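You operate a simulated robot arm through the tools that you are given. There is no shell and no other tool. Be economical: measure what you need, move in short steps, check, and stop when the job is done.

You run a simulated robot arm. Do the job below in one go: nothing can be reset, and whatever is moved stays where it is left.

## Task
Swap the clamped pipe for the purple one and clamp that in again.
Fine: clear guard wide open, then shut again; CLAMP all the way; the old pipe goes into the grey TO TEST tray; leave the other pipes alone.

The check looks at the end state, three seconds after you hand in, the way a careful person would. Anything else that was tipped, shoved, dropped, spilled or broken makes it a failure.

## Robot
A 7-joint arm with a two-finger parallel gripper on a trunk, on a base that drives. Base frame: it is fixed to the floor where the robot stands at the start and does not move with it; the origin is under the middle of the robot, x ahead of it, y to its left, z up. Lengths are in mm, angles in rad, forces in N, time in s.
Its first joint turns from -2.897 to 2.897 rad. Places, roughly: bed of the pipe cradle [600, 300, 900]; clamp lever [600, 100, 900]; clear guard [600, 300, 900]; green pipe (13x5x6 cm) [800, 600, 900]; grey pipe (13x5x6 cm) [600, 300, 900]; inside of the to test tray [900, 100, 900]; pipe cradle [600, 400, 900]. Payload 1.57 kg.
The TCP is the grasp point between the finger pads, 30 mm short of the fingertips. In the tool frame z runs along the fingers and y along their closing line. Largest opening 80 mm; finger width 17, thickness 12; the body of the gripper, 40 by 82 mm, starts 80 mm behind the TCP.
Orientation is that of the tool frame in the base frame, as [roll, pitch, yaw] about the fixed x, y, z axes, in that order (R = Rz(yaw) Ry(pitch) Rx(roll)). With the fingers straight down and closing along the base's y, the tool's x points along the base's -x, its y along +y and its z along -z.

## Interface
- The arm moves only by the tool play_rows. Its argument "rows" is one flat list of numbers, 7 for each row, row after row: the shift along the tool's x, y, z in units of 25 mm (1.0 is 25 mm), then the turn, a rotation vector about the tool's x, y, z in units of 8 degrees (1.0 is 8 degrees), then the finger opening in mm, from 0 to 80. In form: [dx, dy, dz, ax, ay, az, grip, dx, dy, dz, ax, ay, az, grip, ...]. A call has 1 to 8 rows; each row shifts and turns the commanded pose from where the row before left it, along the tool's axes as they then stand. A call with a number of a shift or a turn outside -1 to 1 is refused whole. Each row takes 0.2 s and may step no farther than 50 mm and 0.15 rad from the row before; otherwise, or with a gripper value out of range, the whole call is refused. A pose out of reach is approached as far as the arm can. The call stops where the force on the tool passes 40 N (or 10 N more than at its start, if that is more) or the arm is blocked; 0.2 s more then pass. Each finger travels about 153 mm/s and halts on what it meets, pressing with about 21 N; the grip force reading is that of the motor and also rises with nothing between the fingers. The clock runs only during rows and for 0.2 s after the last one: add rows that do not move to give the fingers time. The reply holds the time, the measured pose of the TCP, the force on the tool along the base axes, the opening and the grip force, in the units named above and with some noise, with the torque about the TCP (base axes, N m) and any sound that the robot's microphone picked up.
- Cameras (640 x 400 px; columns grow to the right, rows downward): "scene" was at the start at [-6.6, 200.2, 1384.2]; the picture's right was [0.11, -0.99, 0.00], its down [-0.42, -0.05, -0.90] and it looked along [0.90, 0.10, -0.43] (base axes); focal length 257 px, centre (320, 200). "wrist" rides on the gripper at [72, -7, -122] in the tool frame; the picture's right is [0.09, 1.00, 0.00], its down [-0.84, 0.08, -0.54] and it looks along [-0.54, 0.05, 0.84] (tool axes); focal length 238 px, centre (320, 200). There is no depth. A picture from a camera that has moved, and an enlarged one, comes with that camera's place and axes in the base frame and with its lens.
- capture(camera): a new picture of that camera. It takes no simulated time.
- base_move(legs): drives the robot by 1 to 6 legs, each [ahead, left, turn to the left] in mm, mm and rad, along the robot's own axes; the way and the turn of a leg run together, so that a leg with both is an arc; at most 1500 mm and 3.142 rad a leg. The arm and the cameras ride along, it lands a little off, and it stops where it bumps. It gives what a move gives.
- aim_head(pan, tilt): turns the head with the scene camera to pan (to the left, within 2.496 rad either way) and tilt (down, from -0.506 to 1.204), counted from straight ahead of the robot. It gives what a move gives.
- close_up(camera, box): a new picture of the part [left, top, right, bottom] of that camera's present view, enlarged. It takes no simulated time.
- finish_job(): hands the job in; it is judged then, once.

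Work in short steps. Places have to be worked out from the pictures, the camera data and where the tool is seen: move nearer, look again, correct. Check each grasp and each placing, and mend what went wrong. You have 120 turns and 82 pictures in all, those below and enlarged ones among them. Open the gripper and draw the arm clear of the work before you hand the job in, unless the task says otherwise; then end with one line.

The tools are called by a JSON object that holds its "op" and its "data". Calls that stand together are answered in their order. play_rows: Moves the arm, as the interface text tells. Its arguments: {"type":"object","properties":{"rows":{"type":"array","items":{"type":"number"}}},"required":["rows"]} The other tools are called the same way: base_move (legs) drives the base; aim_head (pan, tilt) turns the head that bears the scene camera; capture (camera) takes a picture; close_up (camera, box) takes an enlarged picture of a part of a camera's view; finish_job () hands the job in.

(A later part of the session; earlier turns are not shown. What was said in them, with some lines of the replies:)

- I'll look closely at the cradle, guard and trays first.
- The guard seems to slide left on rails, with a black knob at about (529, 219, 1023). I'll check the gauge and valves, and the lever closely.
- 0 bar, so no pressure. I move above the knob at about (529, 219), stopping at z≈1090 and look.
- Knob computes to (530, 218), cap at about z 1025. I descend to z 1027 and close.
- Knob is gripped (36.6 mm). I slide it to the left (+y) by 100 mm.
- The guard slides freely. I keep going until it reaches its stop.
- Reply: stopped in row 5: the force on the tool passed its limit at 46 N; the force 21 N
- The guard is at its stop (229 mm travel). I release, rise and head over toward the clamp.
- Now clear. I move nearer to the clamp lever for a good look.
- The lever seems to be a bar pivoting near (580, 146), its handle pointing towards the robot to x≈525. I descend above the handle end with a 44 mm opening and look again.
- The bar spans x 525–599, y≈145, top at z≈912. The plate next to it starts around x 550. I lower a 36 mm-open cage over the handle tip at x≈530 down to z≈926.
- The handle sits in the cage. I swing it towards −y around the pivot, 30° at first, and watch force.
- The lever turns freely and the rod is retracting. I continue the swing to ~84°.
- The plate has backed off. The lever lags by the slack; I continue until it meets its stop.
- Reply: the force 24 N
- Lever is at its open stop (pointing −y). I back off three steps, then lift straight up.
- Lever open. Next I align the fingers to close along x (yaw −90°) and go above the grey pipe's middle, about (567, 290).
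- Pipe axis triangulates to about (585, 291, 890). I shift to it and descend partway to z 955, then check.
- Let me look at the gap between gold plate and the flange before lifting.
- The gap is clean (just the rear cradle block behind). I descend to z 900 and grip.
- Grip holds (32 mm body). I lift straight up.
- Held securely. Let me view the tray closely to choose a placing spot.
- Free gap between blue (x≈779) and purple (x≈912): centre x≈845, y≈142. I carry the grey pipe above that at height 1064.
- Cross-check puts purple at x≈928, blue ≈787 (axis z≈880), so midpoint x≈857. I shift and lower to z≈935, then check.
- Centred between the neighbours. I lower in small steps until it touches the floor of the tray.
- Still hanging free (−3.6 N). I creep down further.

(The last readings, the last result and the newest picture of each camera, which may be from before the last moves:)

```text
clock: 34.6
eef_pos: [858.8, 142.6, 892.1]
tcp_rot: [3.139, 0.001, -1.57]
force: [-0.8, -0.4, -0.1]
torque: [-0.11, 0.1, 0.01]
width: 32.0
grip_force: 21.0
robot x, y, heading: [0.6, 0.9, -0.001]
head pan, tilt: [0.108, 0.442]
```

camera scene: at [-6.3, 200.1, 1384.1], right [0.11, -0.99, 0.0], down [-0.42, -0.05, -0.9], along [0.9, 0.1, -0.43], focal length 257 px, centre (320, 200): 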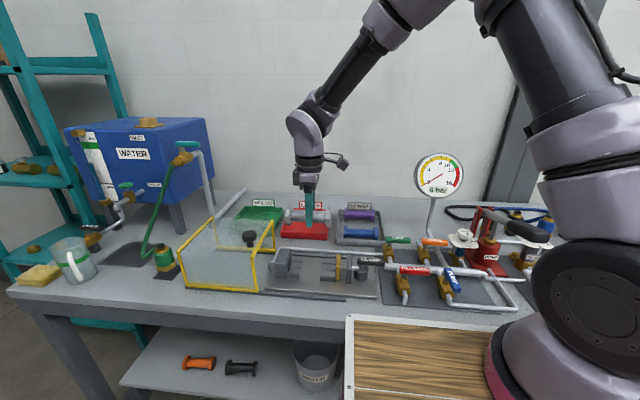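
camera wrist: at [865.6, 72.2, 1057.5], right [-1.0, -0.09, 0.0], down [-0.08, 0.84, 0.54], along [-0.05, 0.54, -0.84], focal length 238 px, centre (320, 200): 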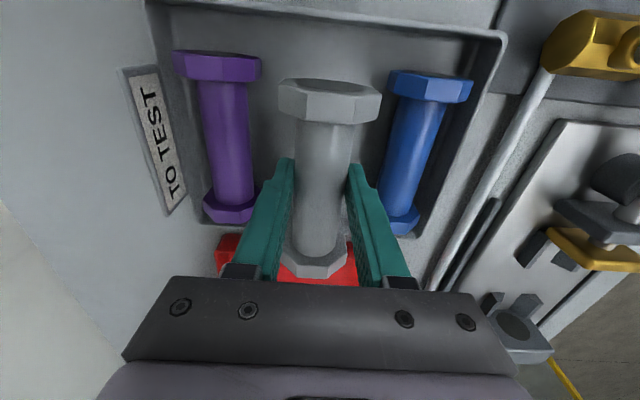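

Contact at z≈892. I release gently to 54 mm and rise.

{"op": "play_rows", "data": {"rows": [0, 0, 0.03, 0, 0, 0, 15, 0, 0, 0, 0, 0, 0, 40, 0, 0, 0, 0, 0, 0, 52, 0, 0, 0, 0, 0, 0, 52, 0, 0, -0.6, 0, 0, 0, 52, 0, 0, -1, 0, 0, 0, 52, 0, 0, -1, 0, 0, 0, 52, 0, 0, -1, 0, 0, 0, 52]}}

{"op": "capture", "data": {"camera": "wrist"}}

{"op": "close_up", "data": {"camera": "scene", "box": [320, 185, 400, 255]}}

```text
clock: 36.4
eef_pos: [857.3, 140.7, 979.9]
tcp_rot: [3.137, 0.002, -1.571]
force: [0.5, -0.2, -1.3]
torque: [0.01, 0.01, 0.02]
width: 52.0
grip_force: 0.2
robot x, y, heading: [0.6, -3.8, 0.003]
head pan, tilt: [0.108, 0.442]
```

```text
41 pictures are left
camera wrist: at [864.7, 71.0, 1100.0], right [-1.0, -0.09, 0.0], down [-0.08, 0.84, 0.54], along [-0.05, 0.54, -0.84], focal length 238 px, centre (320, 200)
```

wrist: 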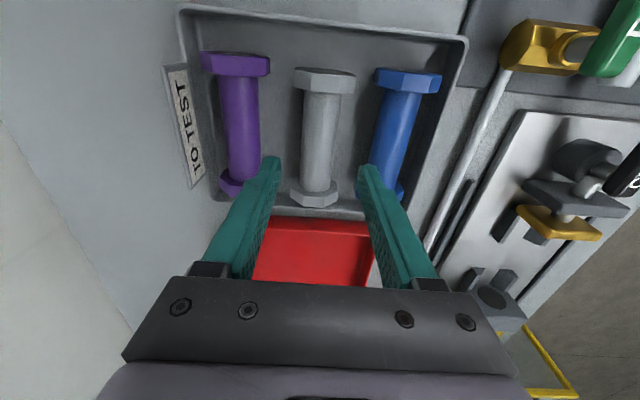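

```text
5.71 times, centred on (360, 220) of scene
camera zoom: at [-6.3, 199.9, 1384.2], right [0.11, -0.99, 0.0], down [-0.42, -0.05, -0.9], along [0.9, 0.1, -0.43], focal length 1469 px, centre (91, 86)
```

zoom: 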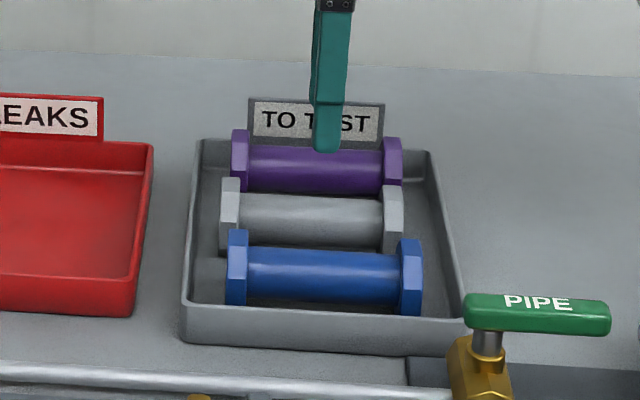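

Grey is in the tray between the others. Purple is at about (930, 142); the tray's back wall is close behind it, so I approach with a 46 mm opening and look from nearer.

{"op": "play_rows", "data": {"rows": [0, -0.72, 0, 0, 0, 0, 46, 0, -0.72, 0, 0, 0, 0, 46, 0, -0.72, 0, 0, 0, 0, 46, 0, -0.72, 0, 0, 0, 0, 46, 0, 0, 0.7, 0, 0, 0, 46, 0, 0, 0.7, 0, 0, 0, 46]}}

{"op": "capture", "data": {"camera": "wrist"}}

{"op": "close_up", "data": {"camera": "scene", "box": [330, 190, 390, 235]}}

```text
clock: 37.8
eef_pos: [928.9, 143.3, 944.6]
tcp_rot: [3.138, 0.003, -1.571]
force: [0.0, 1.2, 0.0]
torque: [-0.02, -0.01, 0.0]
width: 45.8
grip_force: 0.1
robot x, y, heading: [-1.1, -3.9, 0.003]
head pan, tilt: [0.108, 0.442]
```

```text
39 pictures are left
camera wrist: at [936.8, 71.6, 1065.4], right [-1.0, -0.09, 0.0], down [-0.08, 0.84, 0.54], along [-0.05, 0.54, -0.84], focal length 238 px, centre (320, 200)
```

wrist: 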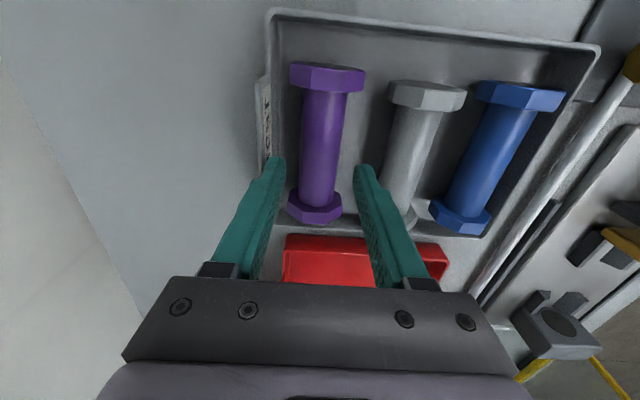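

```text
8.89 times, centred on (360, 212) of scene
camera zoom: at [-6.7, 199.9, 1384.2], right [0.11, -0.99, 0.0], down [-0.42, -0.05, -0.9], along [0.9, 0.1, -0.43], focal length 2285 px, centre (-36, 89)
```

zoom: 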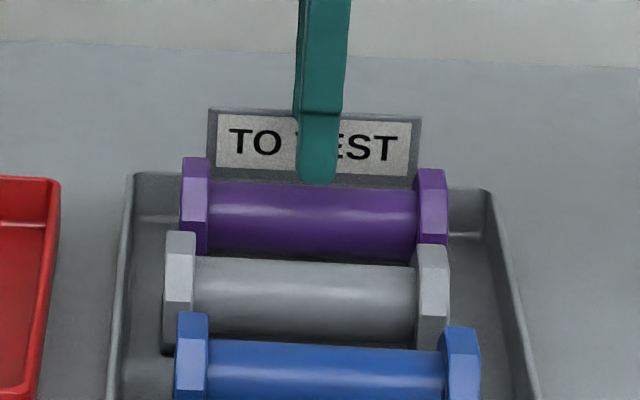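

Purple axis x≈929, rear rim inner face ≈966. I shift 2.5 mm forward-side (x≈926.5), narrow to 44 mm and lower to z≈898.

{"op": "play_rows", "data": {"rows": [0, 0.1, 0.4, 0, 0, 0, 44, 0, 0, 0.5, 0, 0, 0, 44, 0, 0, 0.5, 0, 0, 0, 44, 0, 0, 0.46, 0, 0, 0, 44]}}

{"op": "capture", "data": {"camera": "wrist"}}

```text
clock: 38.8
eef_pos: [926.7, 142.1, 898.2]
tcp_rot: [3.14, 0.002, -1.569]
force: [-0.3, -0.2, -0.3]
torque: [0.02, 0.01, 0.01]
width: 44.0
grip_force: 0.0
robot x, y, heading: [-4.4, 1.6, 0.003]
head pan, tilt: [0.108, 0.442]
```

```text
37 pictures are left
camera wrist: at [934.2, 71.6, 1018.9], right [-1.0, -0.09, 0.0], down [-0.08, 0.84, 0.54], along [-0.05, 0.54, -0.84], focal length 238 px, centre (320, 200)
```

wrist: 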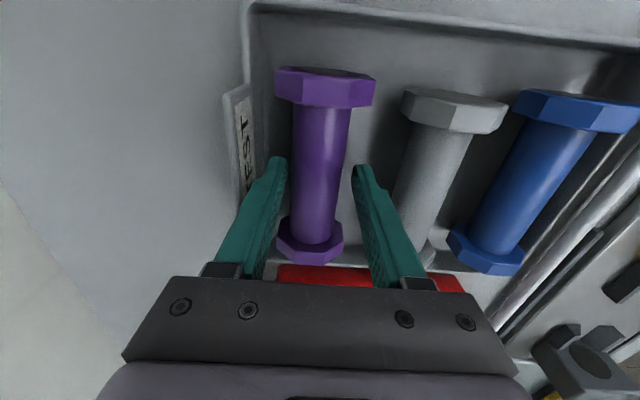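

Straddling cleanly. I close and check.

{"op": "play_rows", "data": {"rows": [0, 0, 0, 0, 0, 0, 30, 0, 0, 0, 0, 0, 0, 15, 0, 0, 0, 0, 0, 0, 15, 0, 0, -0.2, 0, 0, 0, 15, 0, 0, -0.4, 0, 0, 0, 15]}}

{"op": "capture", "data": {"camera": "wrist"}}

```text
clock: 40.0
eef_pos: [925.5, 143.5, 912.5]
tcp_rot: [3.138, 0.002, -1.571]
force: [0.9, 0.2, -3.9]
torque: [0.0, 0.04, 0.01]
width: 32.0
grip_force: 20.8
robot x, y, heading: [-1.6, 3.5, 0.004]
head pan, tilt: [0.108, 0.442]
```

```text
36 pictures are left
camera wrist: at [934.7, 71.9, 1033.1], right [-1.0, -0.09, 0.0], down [-0.08, 0.84, 0.54], along [-0.05, 0.54, -0.84], focal length 238 px, centre (320, 200)
```

wrist: 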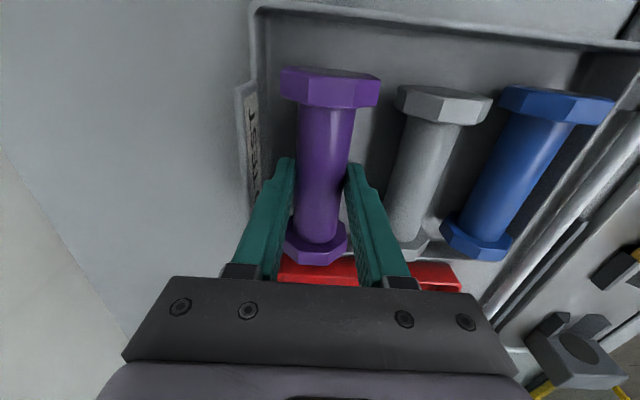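

Purple lifted clear. I raise to z≈1065 and travel back over the cradle.

{"op": "play_rows", "data": {"rows": [0, 0, -0.8, 0, 0, 0, 15, 0, 0, -1, 0, 0, 0, 15, 0, 0, -1, 0, 0, 0, 15, 0, 0, -1, 0, 0, 0, 15, 0, 0, -1, 0, 0, 0, 15, 0, 0, -1, 0, 0, 0, 15, 0, 0, -0.3, 0, 0, 0, 15]}}

{"op": "play_rows", "data": {"rows": [-0.4, 0.9, 0, 0, 0, 0, 15, -0.4, 0.9, 0, 0, 0, 0, 15, -0.4, 0.9, 0, 0, 0, 0, 15, -0.4, 0.9, 0, 0, 0, 0, 15, -0.4, 0.9, 0, 0, 0, 0, 15, -0.4, 0.9, 0, 0, 0, 0, 15, -0.4, 0.9, 0, 0, 0, 0, 15, -0.4, 0.9, 0, 0, 0, 0, 15]}}

{"op": "play_rows", "data": {"rows": [-0.4, 0.92, 0, 0, 0, 0, 15, -0.4, 0.92, 0, 0, 0, 0, 15, -0.4, 0.92, 0, 0, 0, 0, 15, -0.4, 0.92, 0, 0, 0, 0, 15, -0.4, 0.92, 0, 0, 0, 0, 15, -0.4, 0.92, 0, 0, 0, 0, 15, -0.28, 0.86, 0, 0, 0, 0, 15]}}

{"op": "capture", "data": {"camera": "wrist"}}

{"op": "close_up", "data": {"camera": "scene", "box": [240, 190, 400, 300]}}

```text
clock: 41.6
eef_pos: [926.9, 143.2, 1066.5]
tcp_rot: [3.139, 0.001, -1.572]
force: [-0.5, 0.3, -4.3]
torque: [0.01, 0.01, -0.01]
width: 32.1
grip_force: 21.1
robot x, y, heading: [0.4, 2.8, -0.0]
head pan, tilt: [0.108, 0.442]
```

```text
clock: 43.4
eef_pos: [746.9, 221.9, 1065.5]
tcp_rot: [3.138, 0.003, -1.57]
force: [0.7, -0.5, -4.2]
torque: [0.02, 0.02, 0.0]
width: 31.9
grip_force: 21.4
robot x, y, heading: [0.5, -2.3, -0.007]
head pan, tilt: [0.108, 0.442]
```

```text
clock: 45.0
eef_pos: [587.3, 288.0, 1067.3]
tcp_rot: [3.14, 0.001, -1.57]
force: [1.1, -0.3, -3.4]
torque: [0.02, 0.0, 0.01]
width: 32.0
grip_force: 20.9
robot x, y, heading: [3.1, -1.5, 0.004]
head pan, tilt: [0.108, 0.442]
```

```text
35 pictures are left
camera wrist: at [596.4, 217.9, 1188.1], right [-1.0, -0.09, 0.0], down [-0.08, 0.84, 0.54], along [-0.05, 0.54, -0.84], focal length 238 px, centre (320, 200)
```

wrist: 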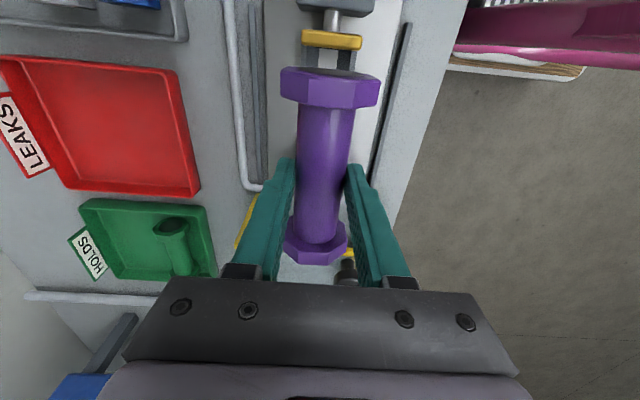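

```text
3.64 times, centred on (320, 245) of scene
camera zoom: at [-6.2, 199.9, 1384.2], right [0.11, -0.99, 0.0], down [-0.42, -0.05, -0.9], along [0.9, 0.1, -0.43], focal length 935 px, centre (320, 36)
```

zoom: 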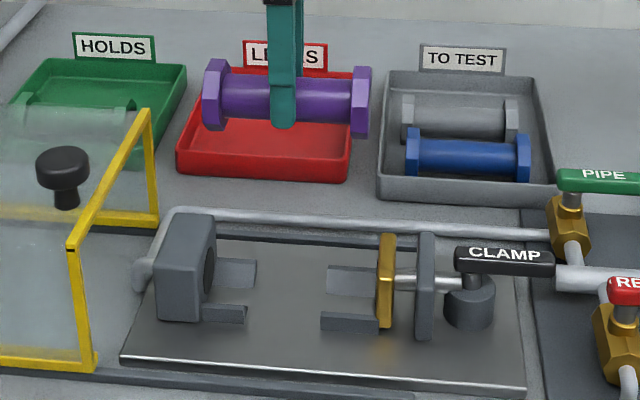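

Purple is over the cradle. I align to (585.5, 291) and lower to z≈930 for a check.

{"op": "play_rows", "data": {"rows": [-0.06, 0.04, 0.7, 0, 0, 0, 15, -0.06, 0.03, 0.7, 0, 0, 0, 15, 0, 0, 0.7, 0, 0, 0, 15, 0, 0, 0.7, 0, 0, 0, 15, 0, 0, 0.7, 0, 0, 0, 15, 0, 0, 0.7, 0, 0, 0, 15, 0, 0, 0.7, 0, 0, 0, 15, 0, 0, 0.5, 0, 0, 0, 15]}}

{"op": "capture", "data": {"camera": "wrist"}}

{"op": "close_up", "data": {"camera": "scene", "box": [260, 220, 360, 290]}}

```text
clock: 46.8
eef_pos: [584.8, 292.2, 932.4]
tcp_rot: [3.138, 0.002, -1.571]
force: [0.6, -0.2, -3.8]
torque: [-0.01, -0.01, 0.04]
width: 32.2
grip_force: 21.3
robot x, y, heading: [3.1, 0.4, -0.003]
head pan, tilt: [0.108, 0.442]
```

```text
33 pictures are left
camera wrist: at [593.2, 221.6, 1052.7], right [-1.0, -0.09, 0.0], down [-0.08, 0.84, 0.54], along [-0.05, 0.54, -0.84], focal length 238 px, centre (320, 200)
```

wrist: 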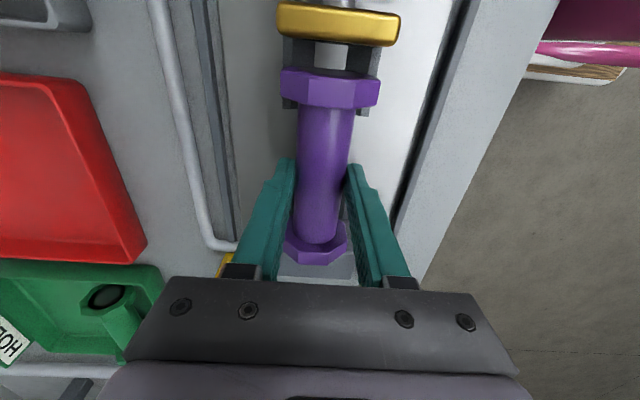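

```text
5.71 times, centred on (310, 255) of scene
camera zoom: at [-6.6, 199.9, 1384.2], right [0.11, -0.99, 0.0], down [-0.42, -0.05, -0.9], along [0.9, 0.1, -0.43], focal length 1469 px, centre (377, -114)
```

zoom: 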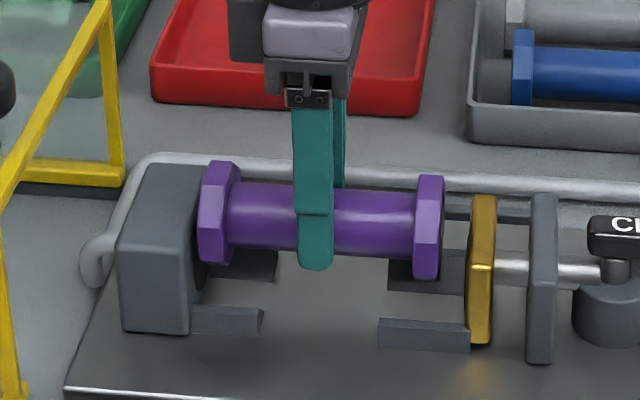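

Gaps look like ~2 mm on the left and ~11 mm on the right. I shift 2 mm right and lower slowly.

{"op": "play_rows", "data": {"rows": [0.08, -0.02, 0.3, 0, 0, 0, 15, 0, 0, 0.3, 0, 0, 0, 15, 0, 0, 0.2, 0, 0, 0, 15]}}

{"op": "play_rows", "data": {"rows": [0, 0, 0.1, 0, 0, 0, 15, 0, 0, 0.08, 0, 0, 0, 15]}}

{"op": "close_up", "data": {"camera": "scene", "box": [260, 220, 360, 290]}}

```text
clock: 47.6
eef_pos: [587.0, 289.4, 912.9]
tcp_rot: [3.138, 0.002, -1.571]
force: [-0.1, 0.2, -3.8]
torque: [0.0, 0.0, -0.01]
width: 32.3
grip_force: 21.1
robot x, y, heading: [-3.8, -0.0, 0.001]
head pan, tilt: [0.108, 0.442]
```

```text
clock: 48.2
eef_pos: [586.4, 291.0, 907.0]
tcp_rot: [3.138, 0.002, -1.571]
force: [-1.6, -0.5, -1.2]
torque: [-0.17, 0.04, -0.06]
width: 32.3
grip_force: 20.9
robot x, y, heading: [0.8, 1.4, -0.004]
head pan, tilt: [0.108, 0.442]
```

```text
5.71 times, centred on (310, 255) of scene
camera zoom: at [-6.6, 200.0, 1384.2], right [0.11, -0.99, 0.0], down [-0.42, -0.05, -0.9], along [0.9, 0.1, -0.43], focal length 1469 px, centre (377, -114)
```

zoom: 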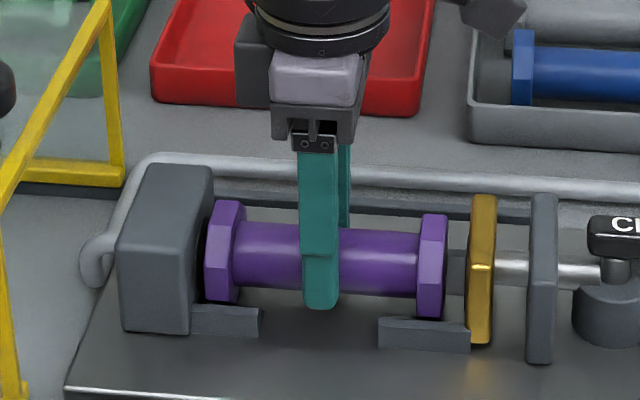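

Touching at the expected seat height. I press 1.5 mm more, release to 60 mm and rise.

{"op": "play_rows", "data": {"rows": [0, 0, 0.06, 0, 0, 0, 15, 0, 0, 0, 0, 0, 0, 15]}}

{"op": "play_rows", "data": {"rows": [0, 0, 0, 0, 0, 0, 40, 0, 0, 0, 0, 0, 0, 70, 0, 0, 0, 0, 0, 0, 70, 0, 0, -0.6, 0, 0, 0, 70, 0, 0, -1, 0, 0, 0, 70, 0, 0, -1, 0, 0, 0, 70]}}

{"op": "capture", "data": {"camera": "wrist"}}

{"op": "close_up", "data": {"camera": "scene", "box": [260, 220, 360, 290]}}

```text
clock: 48.8
eef_pos: [585.3, 289.9, 906.8]
tcp_rot: [3.138, 0.002, -1.572]
force: [-7.9, 0.6, 9.0]
torque: [-0.13, 0.19, -0.05]
width: 32.0
grip_force: 21.5
robot x, y, heading: [-3.7, 0.1, 0.003]
head pan, tilt: [0.108, 0.442]
```

```text
clock: 50.2
eef_pos: [586.9, 289.7, 972.4]
tcp_rot: [3.138, 0.002, -1.57]
force: [0.2, 0.9, -0.9]
torque: [-0.01, 0.05, -0.02]
width: 70.3
grip_force: 0.0
robot x, y, heading: [-2.2, 1.1, -0.0]
head pan, tilt: [0.108, 0.442]
```

```text
30 pictures are left
camera wrist: at [594.0, 218.7, 1092.1], right [-1.0, -0.09, 0.0], down [-0.08, 0.84, 0.54], along [-0.05, 0.54, -0.84], focal length 238 px, centre (320, 200)
```

wrist: 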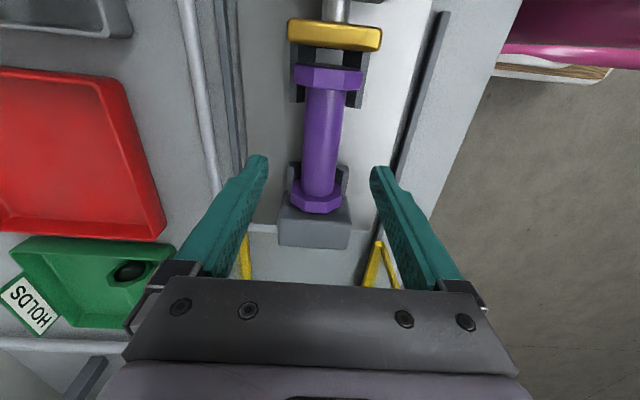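

```text
5.71 times, centred on (310, 255) of scene
camera zoom: at [-6.5, 200.1, 1384.1], right [0.11, -0.99, 0.0], down [-0.42, -0.05, -0.9], along [0.9, 0.1, -0.43], focal length 1469 px, centre (377, -114)
```

zoom: 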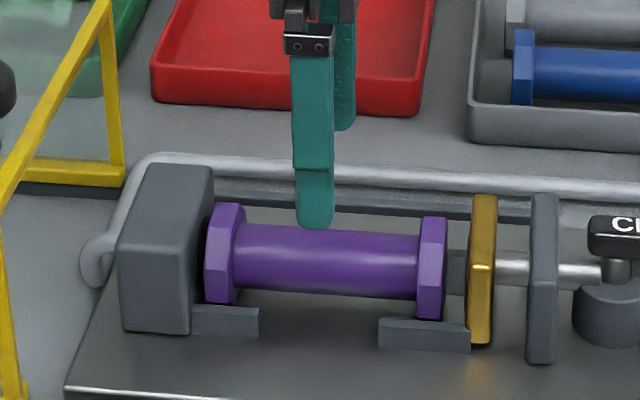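

Purple sits exactly like the grey did. Now to the lever: rise a bit and go over its end, about (586, 100).

{"op": "play_rows", "data": {"rows": [0.95, 0, -0.5, 0, 0, 0, 60, 0.95, 0, -0.5, 0, 0, 0, 50, 0.95, 0, 0, 0, 0, 0, 40, 0.95, 0, 0, 0, 0, 0, 40, 0.95, 0, 0, 0, 0, 0, 40, 0.95, 0, 0, 0, 0, 0, 40, 0.95, 0, 0, 0, 0, 0, 40, 0.95, 0, 0, 0, 0, 0, 40]}}

{"op": "capture", "data": {"camera": "wrist"}}

```text
clock: 52.0
eef_pos: [587.3, 101.0, 995.9]
tcp_rot: [3.136, 0.001, -1.57]
force: [-0.1, 0.5, 0.9]
torque: [-0.01, -0.02, -0.03]
width: 40.0
grip_force: 0.0
robot x, y, heading: [0.7, 0.0, 0.004]
head pan, tilt: [0.108, 0.442]
```

```text
28 pictures are left
camera wrist: at [593.9, 29.4, 1116.7], right [-1.0, -0.09, 0.0], down [-0.08, 0.84, 0.54], along [-0.05, 0.54, -0.84], focal length 238 px, centre (320, 200)
```

wrist: 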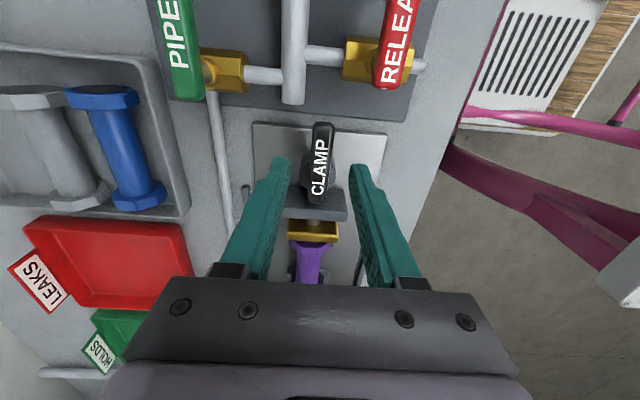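

Bar axis is x≈586 with tip at y≈83, so the pivot is about (586, 147). I lower a 32 mm cage over it at (586, 91), z 926.

{"op": "play_rows", "data": {"rows": [0.2, 0.025, 0.7, 0, 0, 0, 32, 0.2, 0.025, 0.7, 0, 0, 0, 32, 0, 0, 0.7, 0, 0, 0, 32, 0, 0, 0.7, 0, 0, 0, 32]}}

{"op": "close_up", "data": {"camera": "wrist", "box": [220, 60, 420, 290]}}

```text
clock: 53.0
eef_pos: [584.3, 90.0, 926.4]
tcp_rot: [3.138, 0.002, -1.572]
force: [-0.6, 0.1, 0.0]
torque: [0.02, -0.02, -0.01]
width: 32.1
grip_force: 0.0
robot x, y, heading: [2.9, -1.5, -0.004]
head pan, tilt: [0.108, 0.442]
```

```text
1.74 times, centred on (320, 175) of wrist
camera zoom: at [592.2, 18.8, 1046.6], right [-1.0, -0.09, 0.0], down [-0.08, 0.84, 0.54], along [-0.05, 0.54, -0.84], focal length 414 px, centre (320, 244)
```

zoom: 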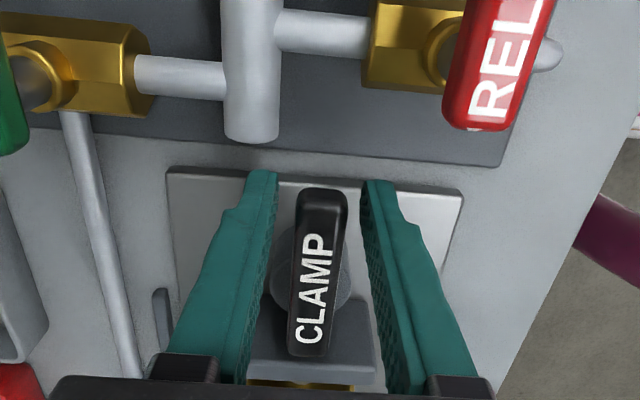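

Caged. I swing the lever back clockwise, first 48°.

{"op": "play_rows", "data": {"rows": [-0.0123, 0.234, 0, 0, 0, 0.75, 32, -0.0123, 0.234, 0, 0, 0, 0.75, 32, -0.0123, 0.234, 0, 0, 0, 0.75, 32, -0.0123, 0.234, 0, 0, 0, 0.75, 32, -0.0123, 0.234, 0, 0, 0, 0.75, 32, -0.0123, 0.234, 0, 0, 0, 0.75, 32, -0.0123, 0.234, 0, 0, 0, 0.75, 32, -0.0123, 0.234, 0, 0, 0, 0.75, 32]}}

{"op": "close_up", "data": {"camera": "scene", "box": [260, 220, 400, 300]}}

```text
clock: 54.8
eef_pos: [543.4, 108.2, 925.7]
tcp_rot: [3.138, -0.002, -2.412]
force: [0.5, -0.2, 0.3]
torque: [0.03, -0.03, 0.0]
width: 32.1
grip_force: 0.0
robot x, y, heading: [-0.7, -0.8, 0.002]
head pan, tilt: [0.108, 0.442]
```

```text
4.57 times, centred on (330, 260) of scene
camera zoom: at [-6.5, 199.8, 1384.2], right [0.11, -0.99, 0.0], down [-0.42, -0.05, -0.9], along [0.9, 0.1, -0.43], focal length 1175 px, centre (274, -74)
```

zoom: 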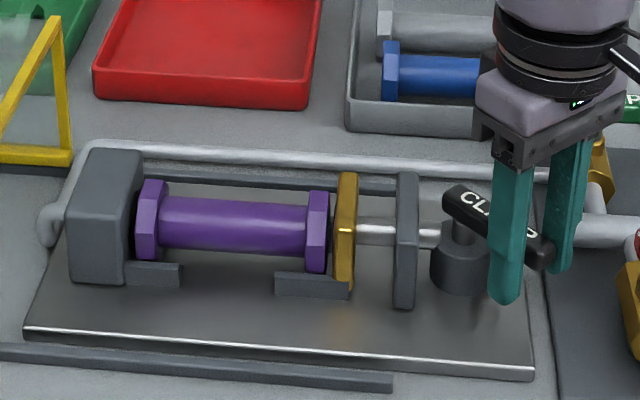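

The gold plate is advancing onto the flange. I continue the remaining 42°.

{"op": "play_rows", "data": {"rows": [-0.0123, 0.234, 0, 0, 0, 0.75, 32, -0.0123, 0.234, 0, 0, 0, 0.75, 32, -0.0123, 0.234, 0, 0, 0, 0.75, 32, -0.0123, 0.234, 0, 0, 0, 0.75, 32, -0.0123, 0.234, 0, 0, 0, 0.75, 32, -0.0123, 0.234, 0, 0, 0, 0.75, 32, -0.0123, 0.234, 0, 0, 0, 0.75, 32]}}

{"op": "close_up", "data": {"camera": "scene", "box": [260, 220, 400, 300]}}

{"op": "capture", "data": {"camera": "wrist"}}

```text
clock: 56.4
eef_pos: [527.4, 146.4, 925.9]
tcp_rot: [3.14, -0.005, -3.141]
force: [0.0, 0.7, 0.0]
torque: [0.02, 0.0, 0.04]
width: 31.9
grip_force: 0.0
robot x, y, heading: [-1.1, -0.2, -0.002]
head pan, tilt: [0.108, 0.442]
```

```text
4.57 times, centred on (330, 260) of scene
camera zoom: at [-6.6, 199.8, 1384.2], right [0.11, -0.99, 0.0], down [-0.42, -0.05, -0.9], along [0.9, 0.1, -0.43], focal length 1175 px, centre (274, -74)
```

zoom: 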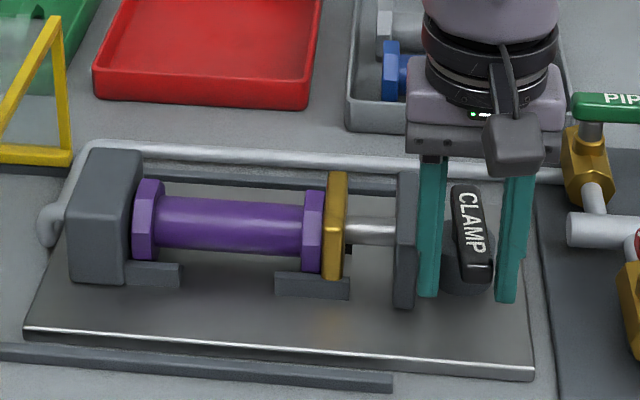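

```text
24 pictures are left
camera wrist: at [457.3, 140.3, 1047.1], right [-0.09, 1.0, 0.0], down [0.84, 0.08, 0.54], along [0.54, 0.05, -0.84], focal length 238 px, centre (320, 200)
```

wrist: 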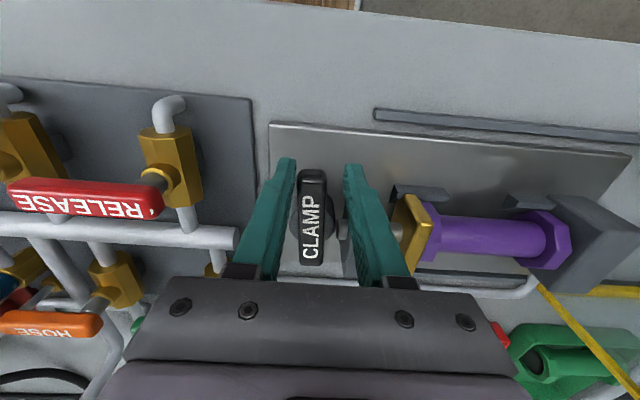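

The handle is ~5° short of its former position because of slack. I narrow to 24 mm and push on in +y until it is hard against its stop.

{"op": "play_rows", "data": {"rows": [0, 0, 0, 0, 0, 0, 24, 0, 0.12, 0, 0, 0, 0, 24, 0, 0.12, 0, 0, 0, 0, 24, 0, 0.12, 0, 0, 0, 0, 24]}}

{"op": "capture", "data": {"camera": "wrist"}}

```text
clock: 57.4
eef_pos: [529.2, 153.6, 926.8]
tcp_rot: [3.14, -0.003, 3.139]
force: [0.7, -14.6, 4.6]
torque: [-0.32, 0.08, -0.14]
width: 36.6
grip_force: 6.8
robot x, y, heading: [-1.7, 0.0, -0.0]
head pan, tilt: [0.108, 0.442]
```

```text
23 pictures are left
camera wrist: at [457.3, 148.3, 1047.2], right [-0.09, 1.0, 0.0], down [0.84, 0.08, 0.54], along [0.54, 0.05, -0.84], focal length 238 px, centre (320, 200)
```

wrist: 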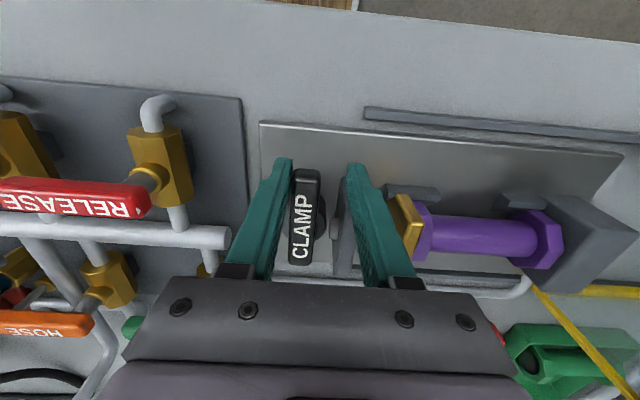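

Resistance of ~15 N; the tip is back at y≈145.5 as at the start. One more firm nudge to confirm, then back off and lift.

{"op": "play_rows", "data": {"rows": [0, 0.2, 0, 0, 0, 0, 24, 0, 0.1, 0, 0, 0, 0, 24, 0, 0, 0, 0, 0, 0, 24]}}

{"op": "play_rows", "data": {"rows": [0, -0.3, 0, 0, 0, 0, 36, 0, -0.3, 0, 0, 0, 0, 36, 0, 0, -0.6, 0, 0, 0, 36, 0, 0, -1, 0, 0, 0, 60, 0, 0, -1, 0, 0, 0, 80, 0, 0, -1, 0, 0, 0, 80]}}

{"op": "close_up", "data": {"camera": "scene", "box": [260, 230, 400, 310]}}

{"op": "capture", "data": {"camera": "wrist"}}

```text
clock: 58.2
eef_pos: [528.3, 162.1, 926.4]
tcp_rot: [3.139, -0.003, 3.141]
force: [3.3, -29.2, 6.1]
torque: [-0.66, -0.03, -0.19]
width: 49.6
grip_force: 14.3
robot x, y, heading: [-3.5, -3.1, -0.001]
head pan, tilt: [0.108, 0.442]
```

```text
clock: 59.6
eef_pos: [528.1, 147.2, 1016.3]
tcp_rot: [3.141, -0.003, -3.14]
force: [0.1, -1.2, -0.1]
torque: [-0.01, 0.0, 0.03]
width: 79.9
grip_force: 0.1
robot x, y, heading: [0.8, -0.7, -0.005]
head pan, tilt: [0.108, 0.442]
```

```text
4.57 times, centred on (330, 270) of scene
camera zoom: at [-6.4, 200.1, 1384.2], right [0.11, -0.99, 0.0], down [-0.42, -0.05, -0.9], along [0.9, 0.1, -0.43], focal length 1175 px, centre (274, -120)
```

zoom: 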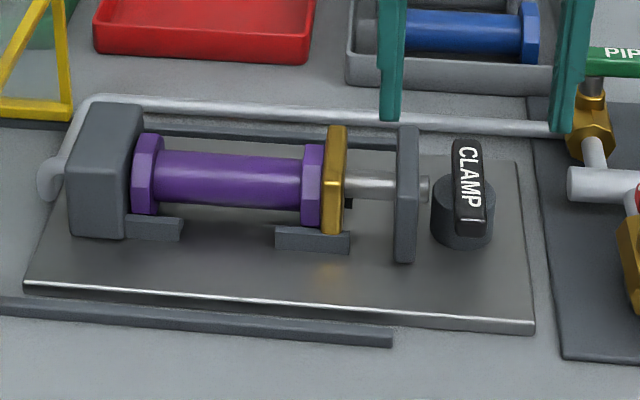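

```text
21 pictures are left
camera wrist: at [457.9, 142.3, 1136.6], right [-0.09, 1.0, 0.0], down [0.84, 0.08, 0.54], along [0.54, 0.05, -0.84], focal length 238 px, centre (320, 200)
```

wrist: 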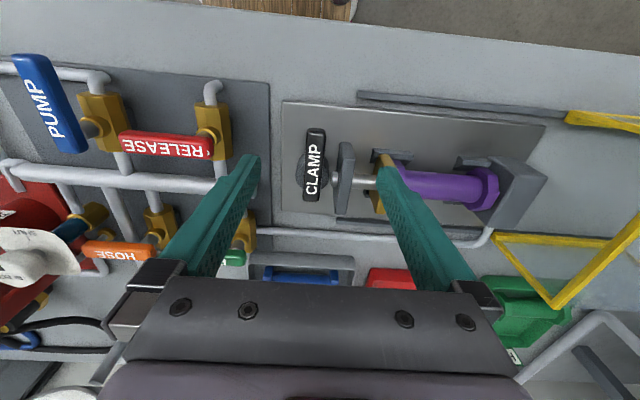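

Lever and plate match the starting clamped state exactly. Now I rise and go above the guard's knob at (529, 448).

{"op": "play_rows", "data": {"rows": [0, 0.3, -1, 0, 0, 0, 80, 0, 0.5, -1, 0, 0, 0, 80, 0, 1, -1, 0, 0, 0, 80, 0, 1, -0.3, 0, 0, 0, 80, 0, 1, 0, 0, 0, 0, 80, 0, 1, 0, 0, 0, 0, 80, 0, 1, 0, 0, 0, 0, 80, 0, 1, 0, 0, 0, 0, 80]}}

{"op": "play_rows", "data": {"rows": [0, 1, 0, 0, 0, 0, 80, 0, 1, 0, 0, 0, 0, 80, 0, 1, 0, 0, 0, 0, 80, 0, 1, 0, 0, 0, 0, 80, 0, 1, 0, 0, 0, 0, 80, 0, 0.3, 0, 0, 0, 0, 80]}}

{"op": "capture", "data": {"camera": "wrist"}}

```text
clock: 61.4
eef_pos: [528.0, 317.7, 1100.3]
tcp_rot: [3.14, -0.002, 3.142]
force: [-0.1, -0.1, -0.8]
torque: [0.04, 0.01, -0.04]
width: 80.0
grip_force: 0.1
robot x, y, heading: [3.1, -3.0, -0.005]
head pan, tilt: [0.108, 0.442]
```

```text
clock: 62.8
eef_pos: [528.9, 449.6, 1099.1]
tcp_rot: [3.14, -0.003, 3.141]
force: [-0.2, 0.4, 0.1]
torque: [0.0, 0.02, 0.05]
width: 80.0
grip_force: 0.0
robot x, y, heading: [0.6, 1.0, 0.002]
head pan, tilt: [0.108, 0.442]
```

```text
20 pictures are left
camera wrist: at [458.0, 444.2, 1220.1], right [-0.09, 1.0, 0.0], down [0.84, 0.08, 0.54], along [0.54, 0.05, -0.84], focal length 238 px, centre (320, 200)
```

wrist: 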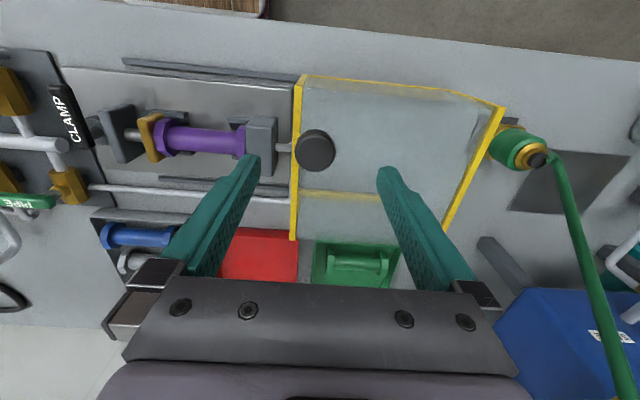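

Knob at ≈(531, 447). I descend to z 1027 and grip it.

{"op": "play_rows", "data": {"rows": [0, -0.1, 0.72, 0, 0, 0, 80, 0, 0, 0.72, 0, 0, 0, 80, 0, 0, 0.72, 0, 0, 0, 80, 0, 0, 0.72, 0, 0, 0, 80, 0, 0, 0, 0, 0, 0, 20, 0, 0, 0, 0, 0, 0, 20, 0, 0, 0, 0, 0, 0, 20]}}

{"op": "play_rows", "data": {"rows": [0, -0.4, 0, 0, 0, 0, 20, 0, -0.5, 0, 0, 0, 0, 20, 0, -0.5, 0, 0, 0, 0, 20, 0, -0.5, 0, 0, 0, 0, 20, 0, -0.5, 0, 0, 0, 0, 20, 0, -0.5, 0, 0, 0, 0, 20, 0, -0.5, 0, 0, 0, 0, 20, 0, -0.5, 0, 0, 0, 0, 20]}}

{"op": "capture", "data": {"camera": "scene"}}

```text
clock: 64.4
eef_pos: [528.6, 447.5, 1026.5]
tcp_rot: [3.141, -0.004, 3.141]
force: [-0.5, -13.5, -2.4]
torque: [-0.37, -0.16, -0.23]
width: 36.9
grip_force: 43.2
robot x, y, heading: [-1.6, -0.9, 0.0]
head pan, tilt: [0.108, 0.442]
```

```text
clock: 66.2
eef_pos: [529.1, 348.9, 1027.2]
tcp_rot: [3.14, -0.003, 3.14]
force: [7.7, 0.1, -15.5]
torque: [-0.08, -0.25, 0.05]
width: 36.7
grip_force: 42.5
robot x, y, heading: [-0.2, -0.4, 0.003]
head pan, tilt: [0.108, 0.442]
```

```text
19 pictures are left
camera scene: at [-6.0, 200.2, 1384.1], right [0.11, -0.99, 0.0], down [-0.43, -0.05, -0.9], along [0.9, 0.1, -0.43], focal length 257 px, centre (320, 200)
```

scene: 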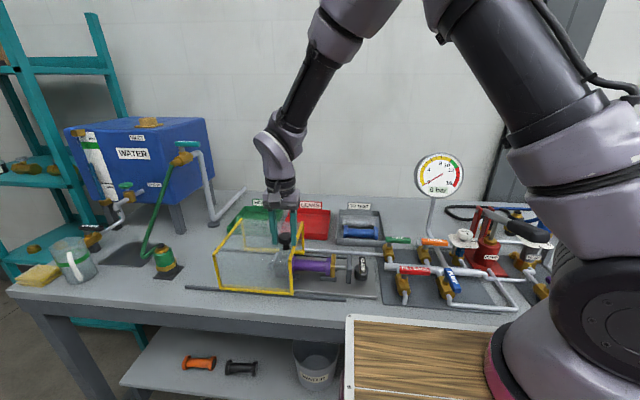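

The guard slides back. I continue toward the original y≈218 and feel for its stop.

{"op": "play_rows", "data": {"rows": [0, -0.6, 0, 0, 0, 0, 20, 0, -0.6, 0, 0, 0, 0, 20, 0, -0.6, 0, 0, 0, 0, 20, 0, -0.6, 0, 0, 0, 0, 20, 0, -0.6, 0, 0, 0, 0, 20, 0, -0.6, 0, 0, 0, 0, 20, 0, -0.6, 0, 0, 0, 0, 20, 0, -0.6, 0, 0, 0, 0, 20]}}

{"op": "play_rows", "data": {"rows": [0, -0.2, 0, 0, 0, 0, 20, 0, -0.2, 0, 0, 0, 0, 20, 0, -0.2, 0, 0, 0, 0, 20, 0, -0.2, 0, 0, 0, 0, 20]}}

{"op": "close_up", "data": {"camera": "scene", "box": [220, 190, 400, 310]}}

```text
clock: 68.0
eef_pos: [528.7, 229.8, 1027.6]
tcp_rot: [3.139, -0.001, 3.141]
force: [-3.4, 0.0, 23.5]
torque: [-0.1, 0.24, -0.01]
width: 36.4
grip_force: 43.5
robot x, y, heading: [2.0, 0.4, -0.006]
head pan, tilt: [0.108, 0.442]
```

```text
clock: 69.1
eef_pos: [528.1, 216.2, 1026.9]
tcp_rot: [3.133, 0.0, -3.133]
force: [-0.4, 9.4, -6.4]
torque: [-0.05, -0.35, -0.02]
width: 36.2
grip_force: 42.7
robot x, y, heading: [1.0, 0.6, 0.001]
head pan, tilt: [0.108, 0.442]
stopped in row 4: the force on the tool passed its limit at 42 N (the readings are from after the stop); the commanded pose is now the measured one
```

```text
3.33 times, centred on (310, 250) of scene
camera zoom: at [-6.6, 201.0, 1384.1], right [0.11, -0.99, 0.0], down [-0.42, -0.05, -0.9], along [0.9, 0.1, -0.43], focal length 857 px, centre (353, 33)
```

zoom: 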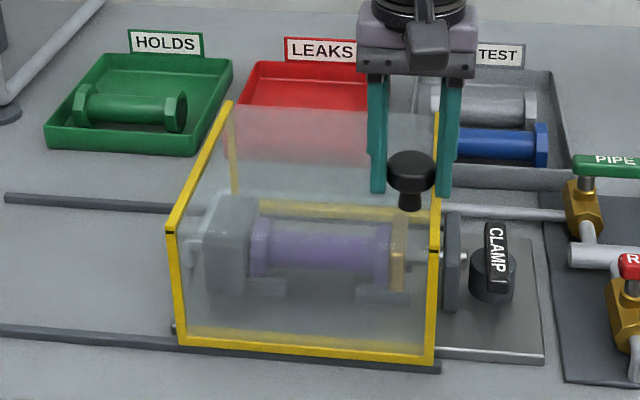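

The guard is hard on its closed stop, same picture as the start. I release, and withdraw upward and back.

{"op": "play_rows", "data": {"rows": [0, 0, 0, 0, 0, 0, 60, 0, 0, 0, 0, 0, 0, 80, 0, 0, 0, 0, 0, 0, 80, 0, 0, -0.7, 0, 0, 0, 80, 0, 0, -1, 0, 0, 0, 80, 0, 0, -1, 0, 0, 0, 80, 0, 0, -1, 0, 0, 0, 80, 0, 0, -1, 0, 0, 0, 80]}}

{"op": "play_rows", "data": {"rows": [0.4, 0.3, -0.9, 0, 0, 0, 80, 0.4, 0.3, -0.9, 0, 0, 0, 80, 0.4, 0.3, -0.9, 0, 0, 0, 80, 0.4, 0.3, -0.9, 0, 0, 0, 80]}}

{"op": "capture", "data": {"camera": "scene"}}

{"op": "close_up", "data": {"camera": "scene", "box": [220, 190, 400, 310]}}

```text
clock: 70.9
eef_pos: [528.4, 213.1, 1145.4]
tcp_rot: [3.133, -0.002, -3.136]
force: [-0.1, -0.7, -0.9]
torque: [0.01, 0.01, 0.0]
width: 80.2
grip_force: 0.1
robot x, y, heading: [-1.0, 0.7, 0.0]
head pan, tilt: [0.108, 0.442]
```

```text
clock: 71.9
eef_pos: [489.3, 243.0, 1236.4]
tcp_rot: [3.133, 0.0, -3.136]
force: [0.5, 0.9, -0.1]
torque: [0.02, 0.04, 0.02]
width: 80.2
grip_force: 0.0
robot x, y, heading: [-1.3, -2.3, 0.001]
head pan, tilt: [0.108, 0.442]
```

```text
17 pictures are left
camera scene: at [-6.5, 200.4, 1384.2], right [0.11, -0.99, 0.0], down [-0.42, -0.05, -0.9], along [0.9, 0.1, -0.43], focal length 257 px, centre (320, 200)
```

scene: 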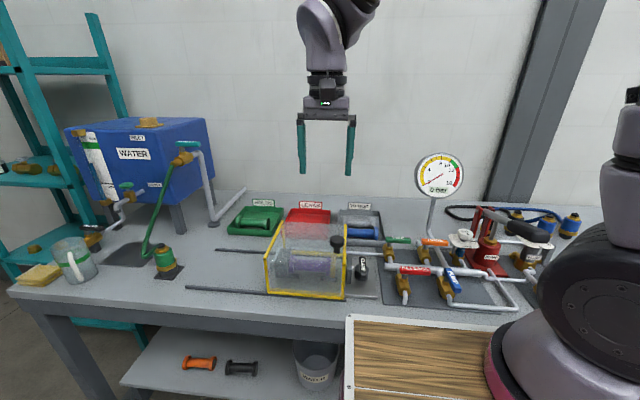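

```text
3.33 times, centred on (310, 250) of scene
camera zoom: at [-6.5, 200.4, 1384.2], right [0.11, -0.99, 0.0], down [-0.42, -0.05, -0.9], along [0.9, 0.1, -0.43], focal length 857 px, centre (353, 33)
```

zoom: 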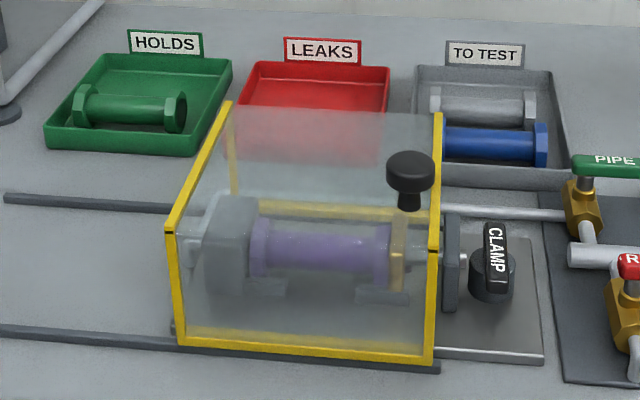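

The guard is shut, the purple pipe is clamped, the grey one lies in TO TEST, the other pipes have not moved, and the arm is clear. I hand in.

{"op": "finish_job", "data": {}}

```text
The job is handed in.
```

The purple pipe is clamped in the cradle with CLAMP all the way and the clear guard shut. The old grey pipe is in the TO TEST tray, and the blue and green pipes are where they were.
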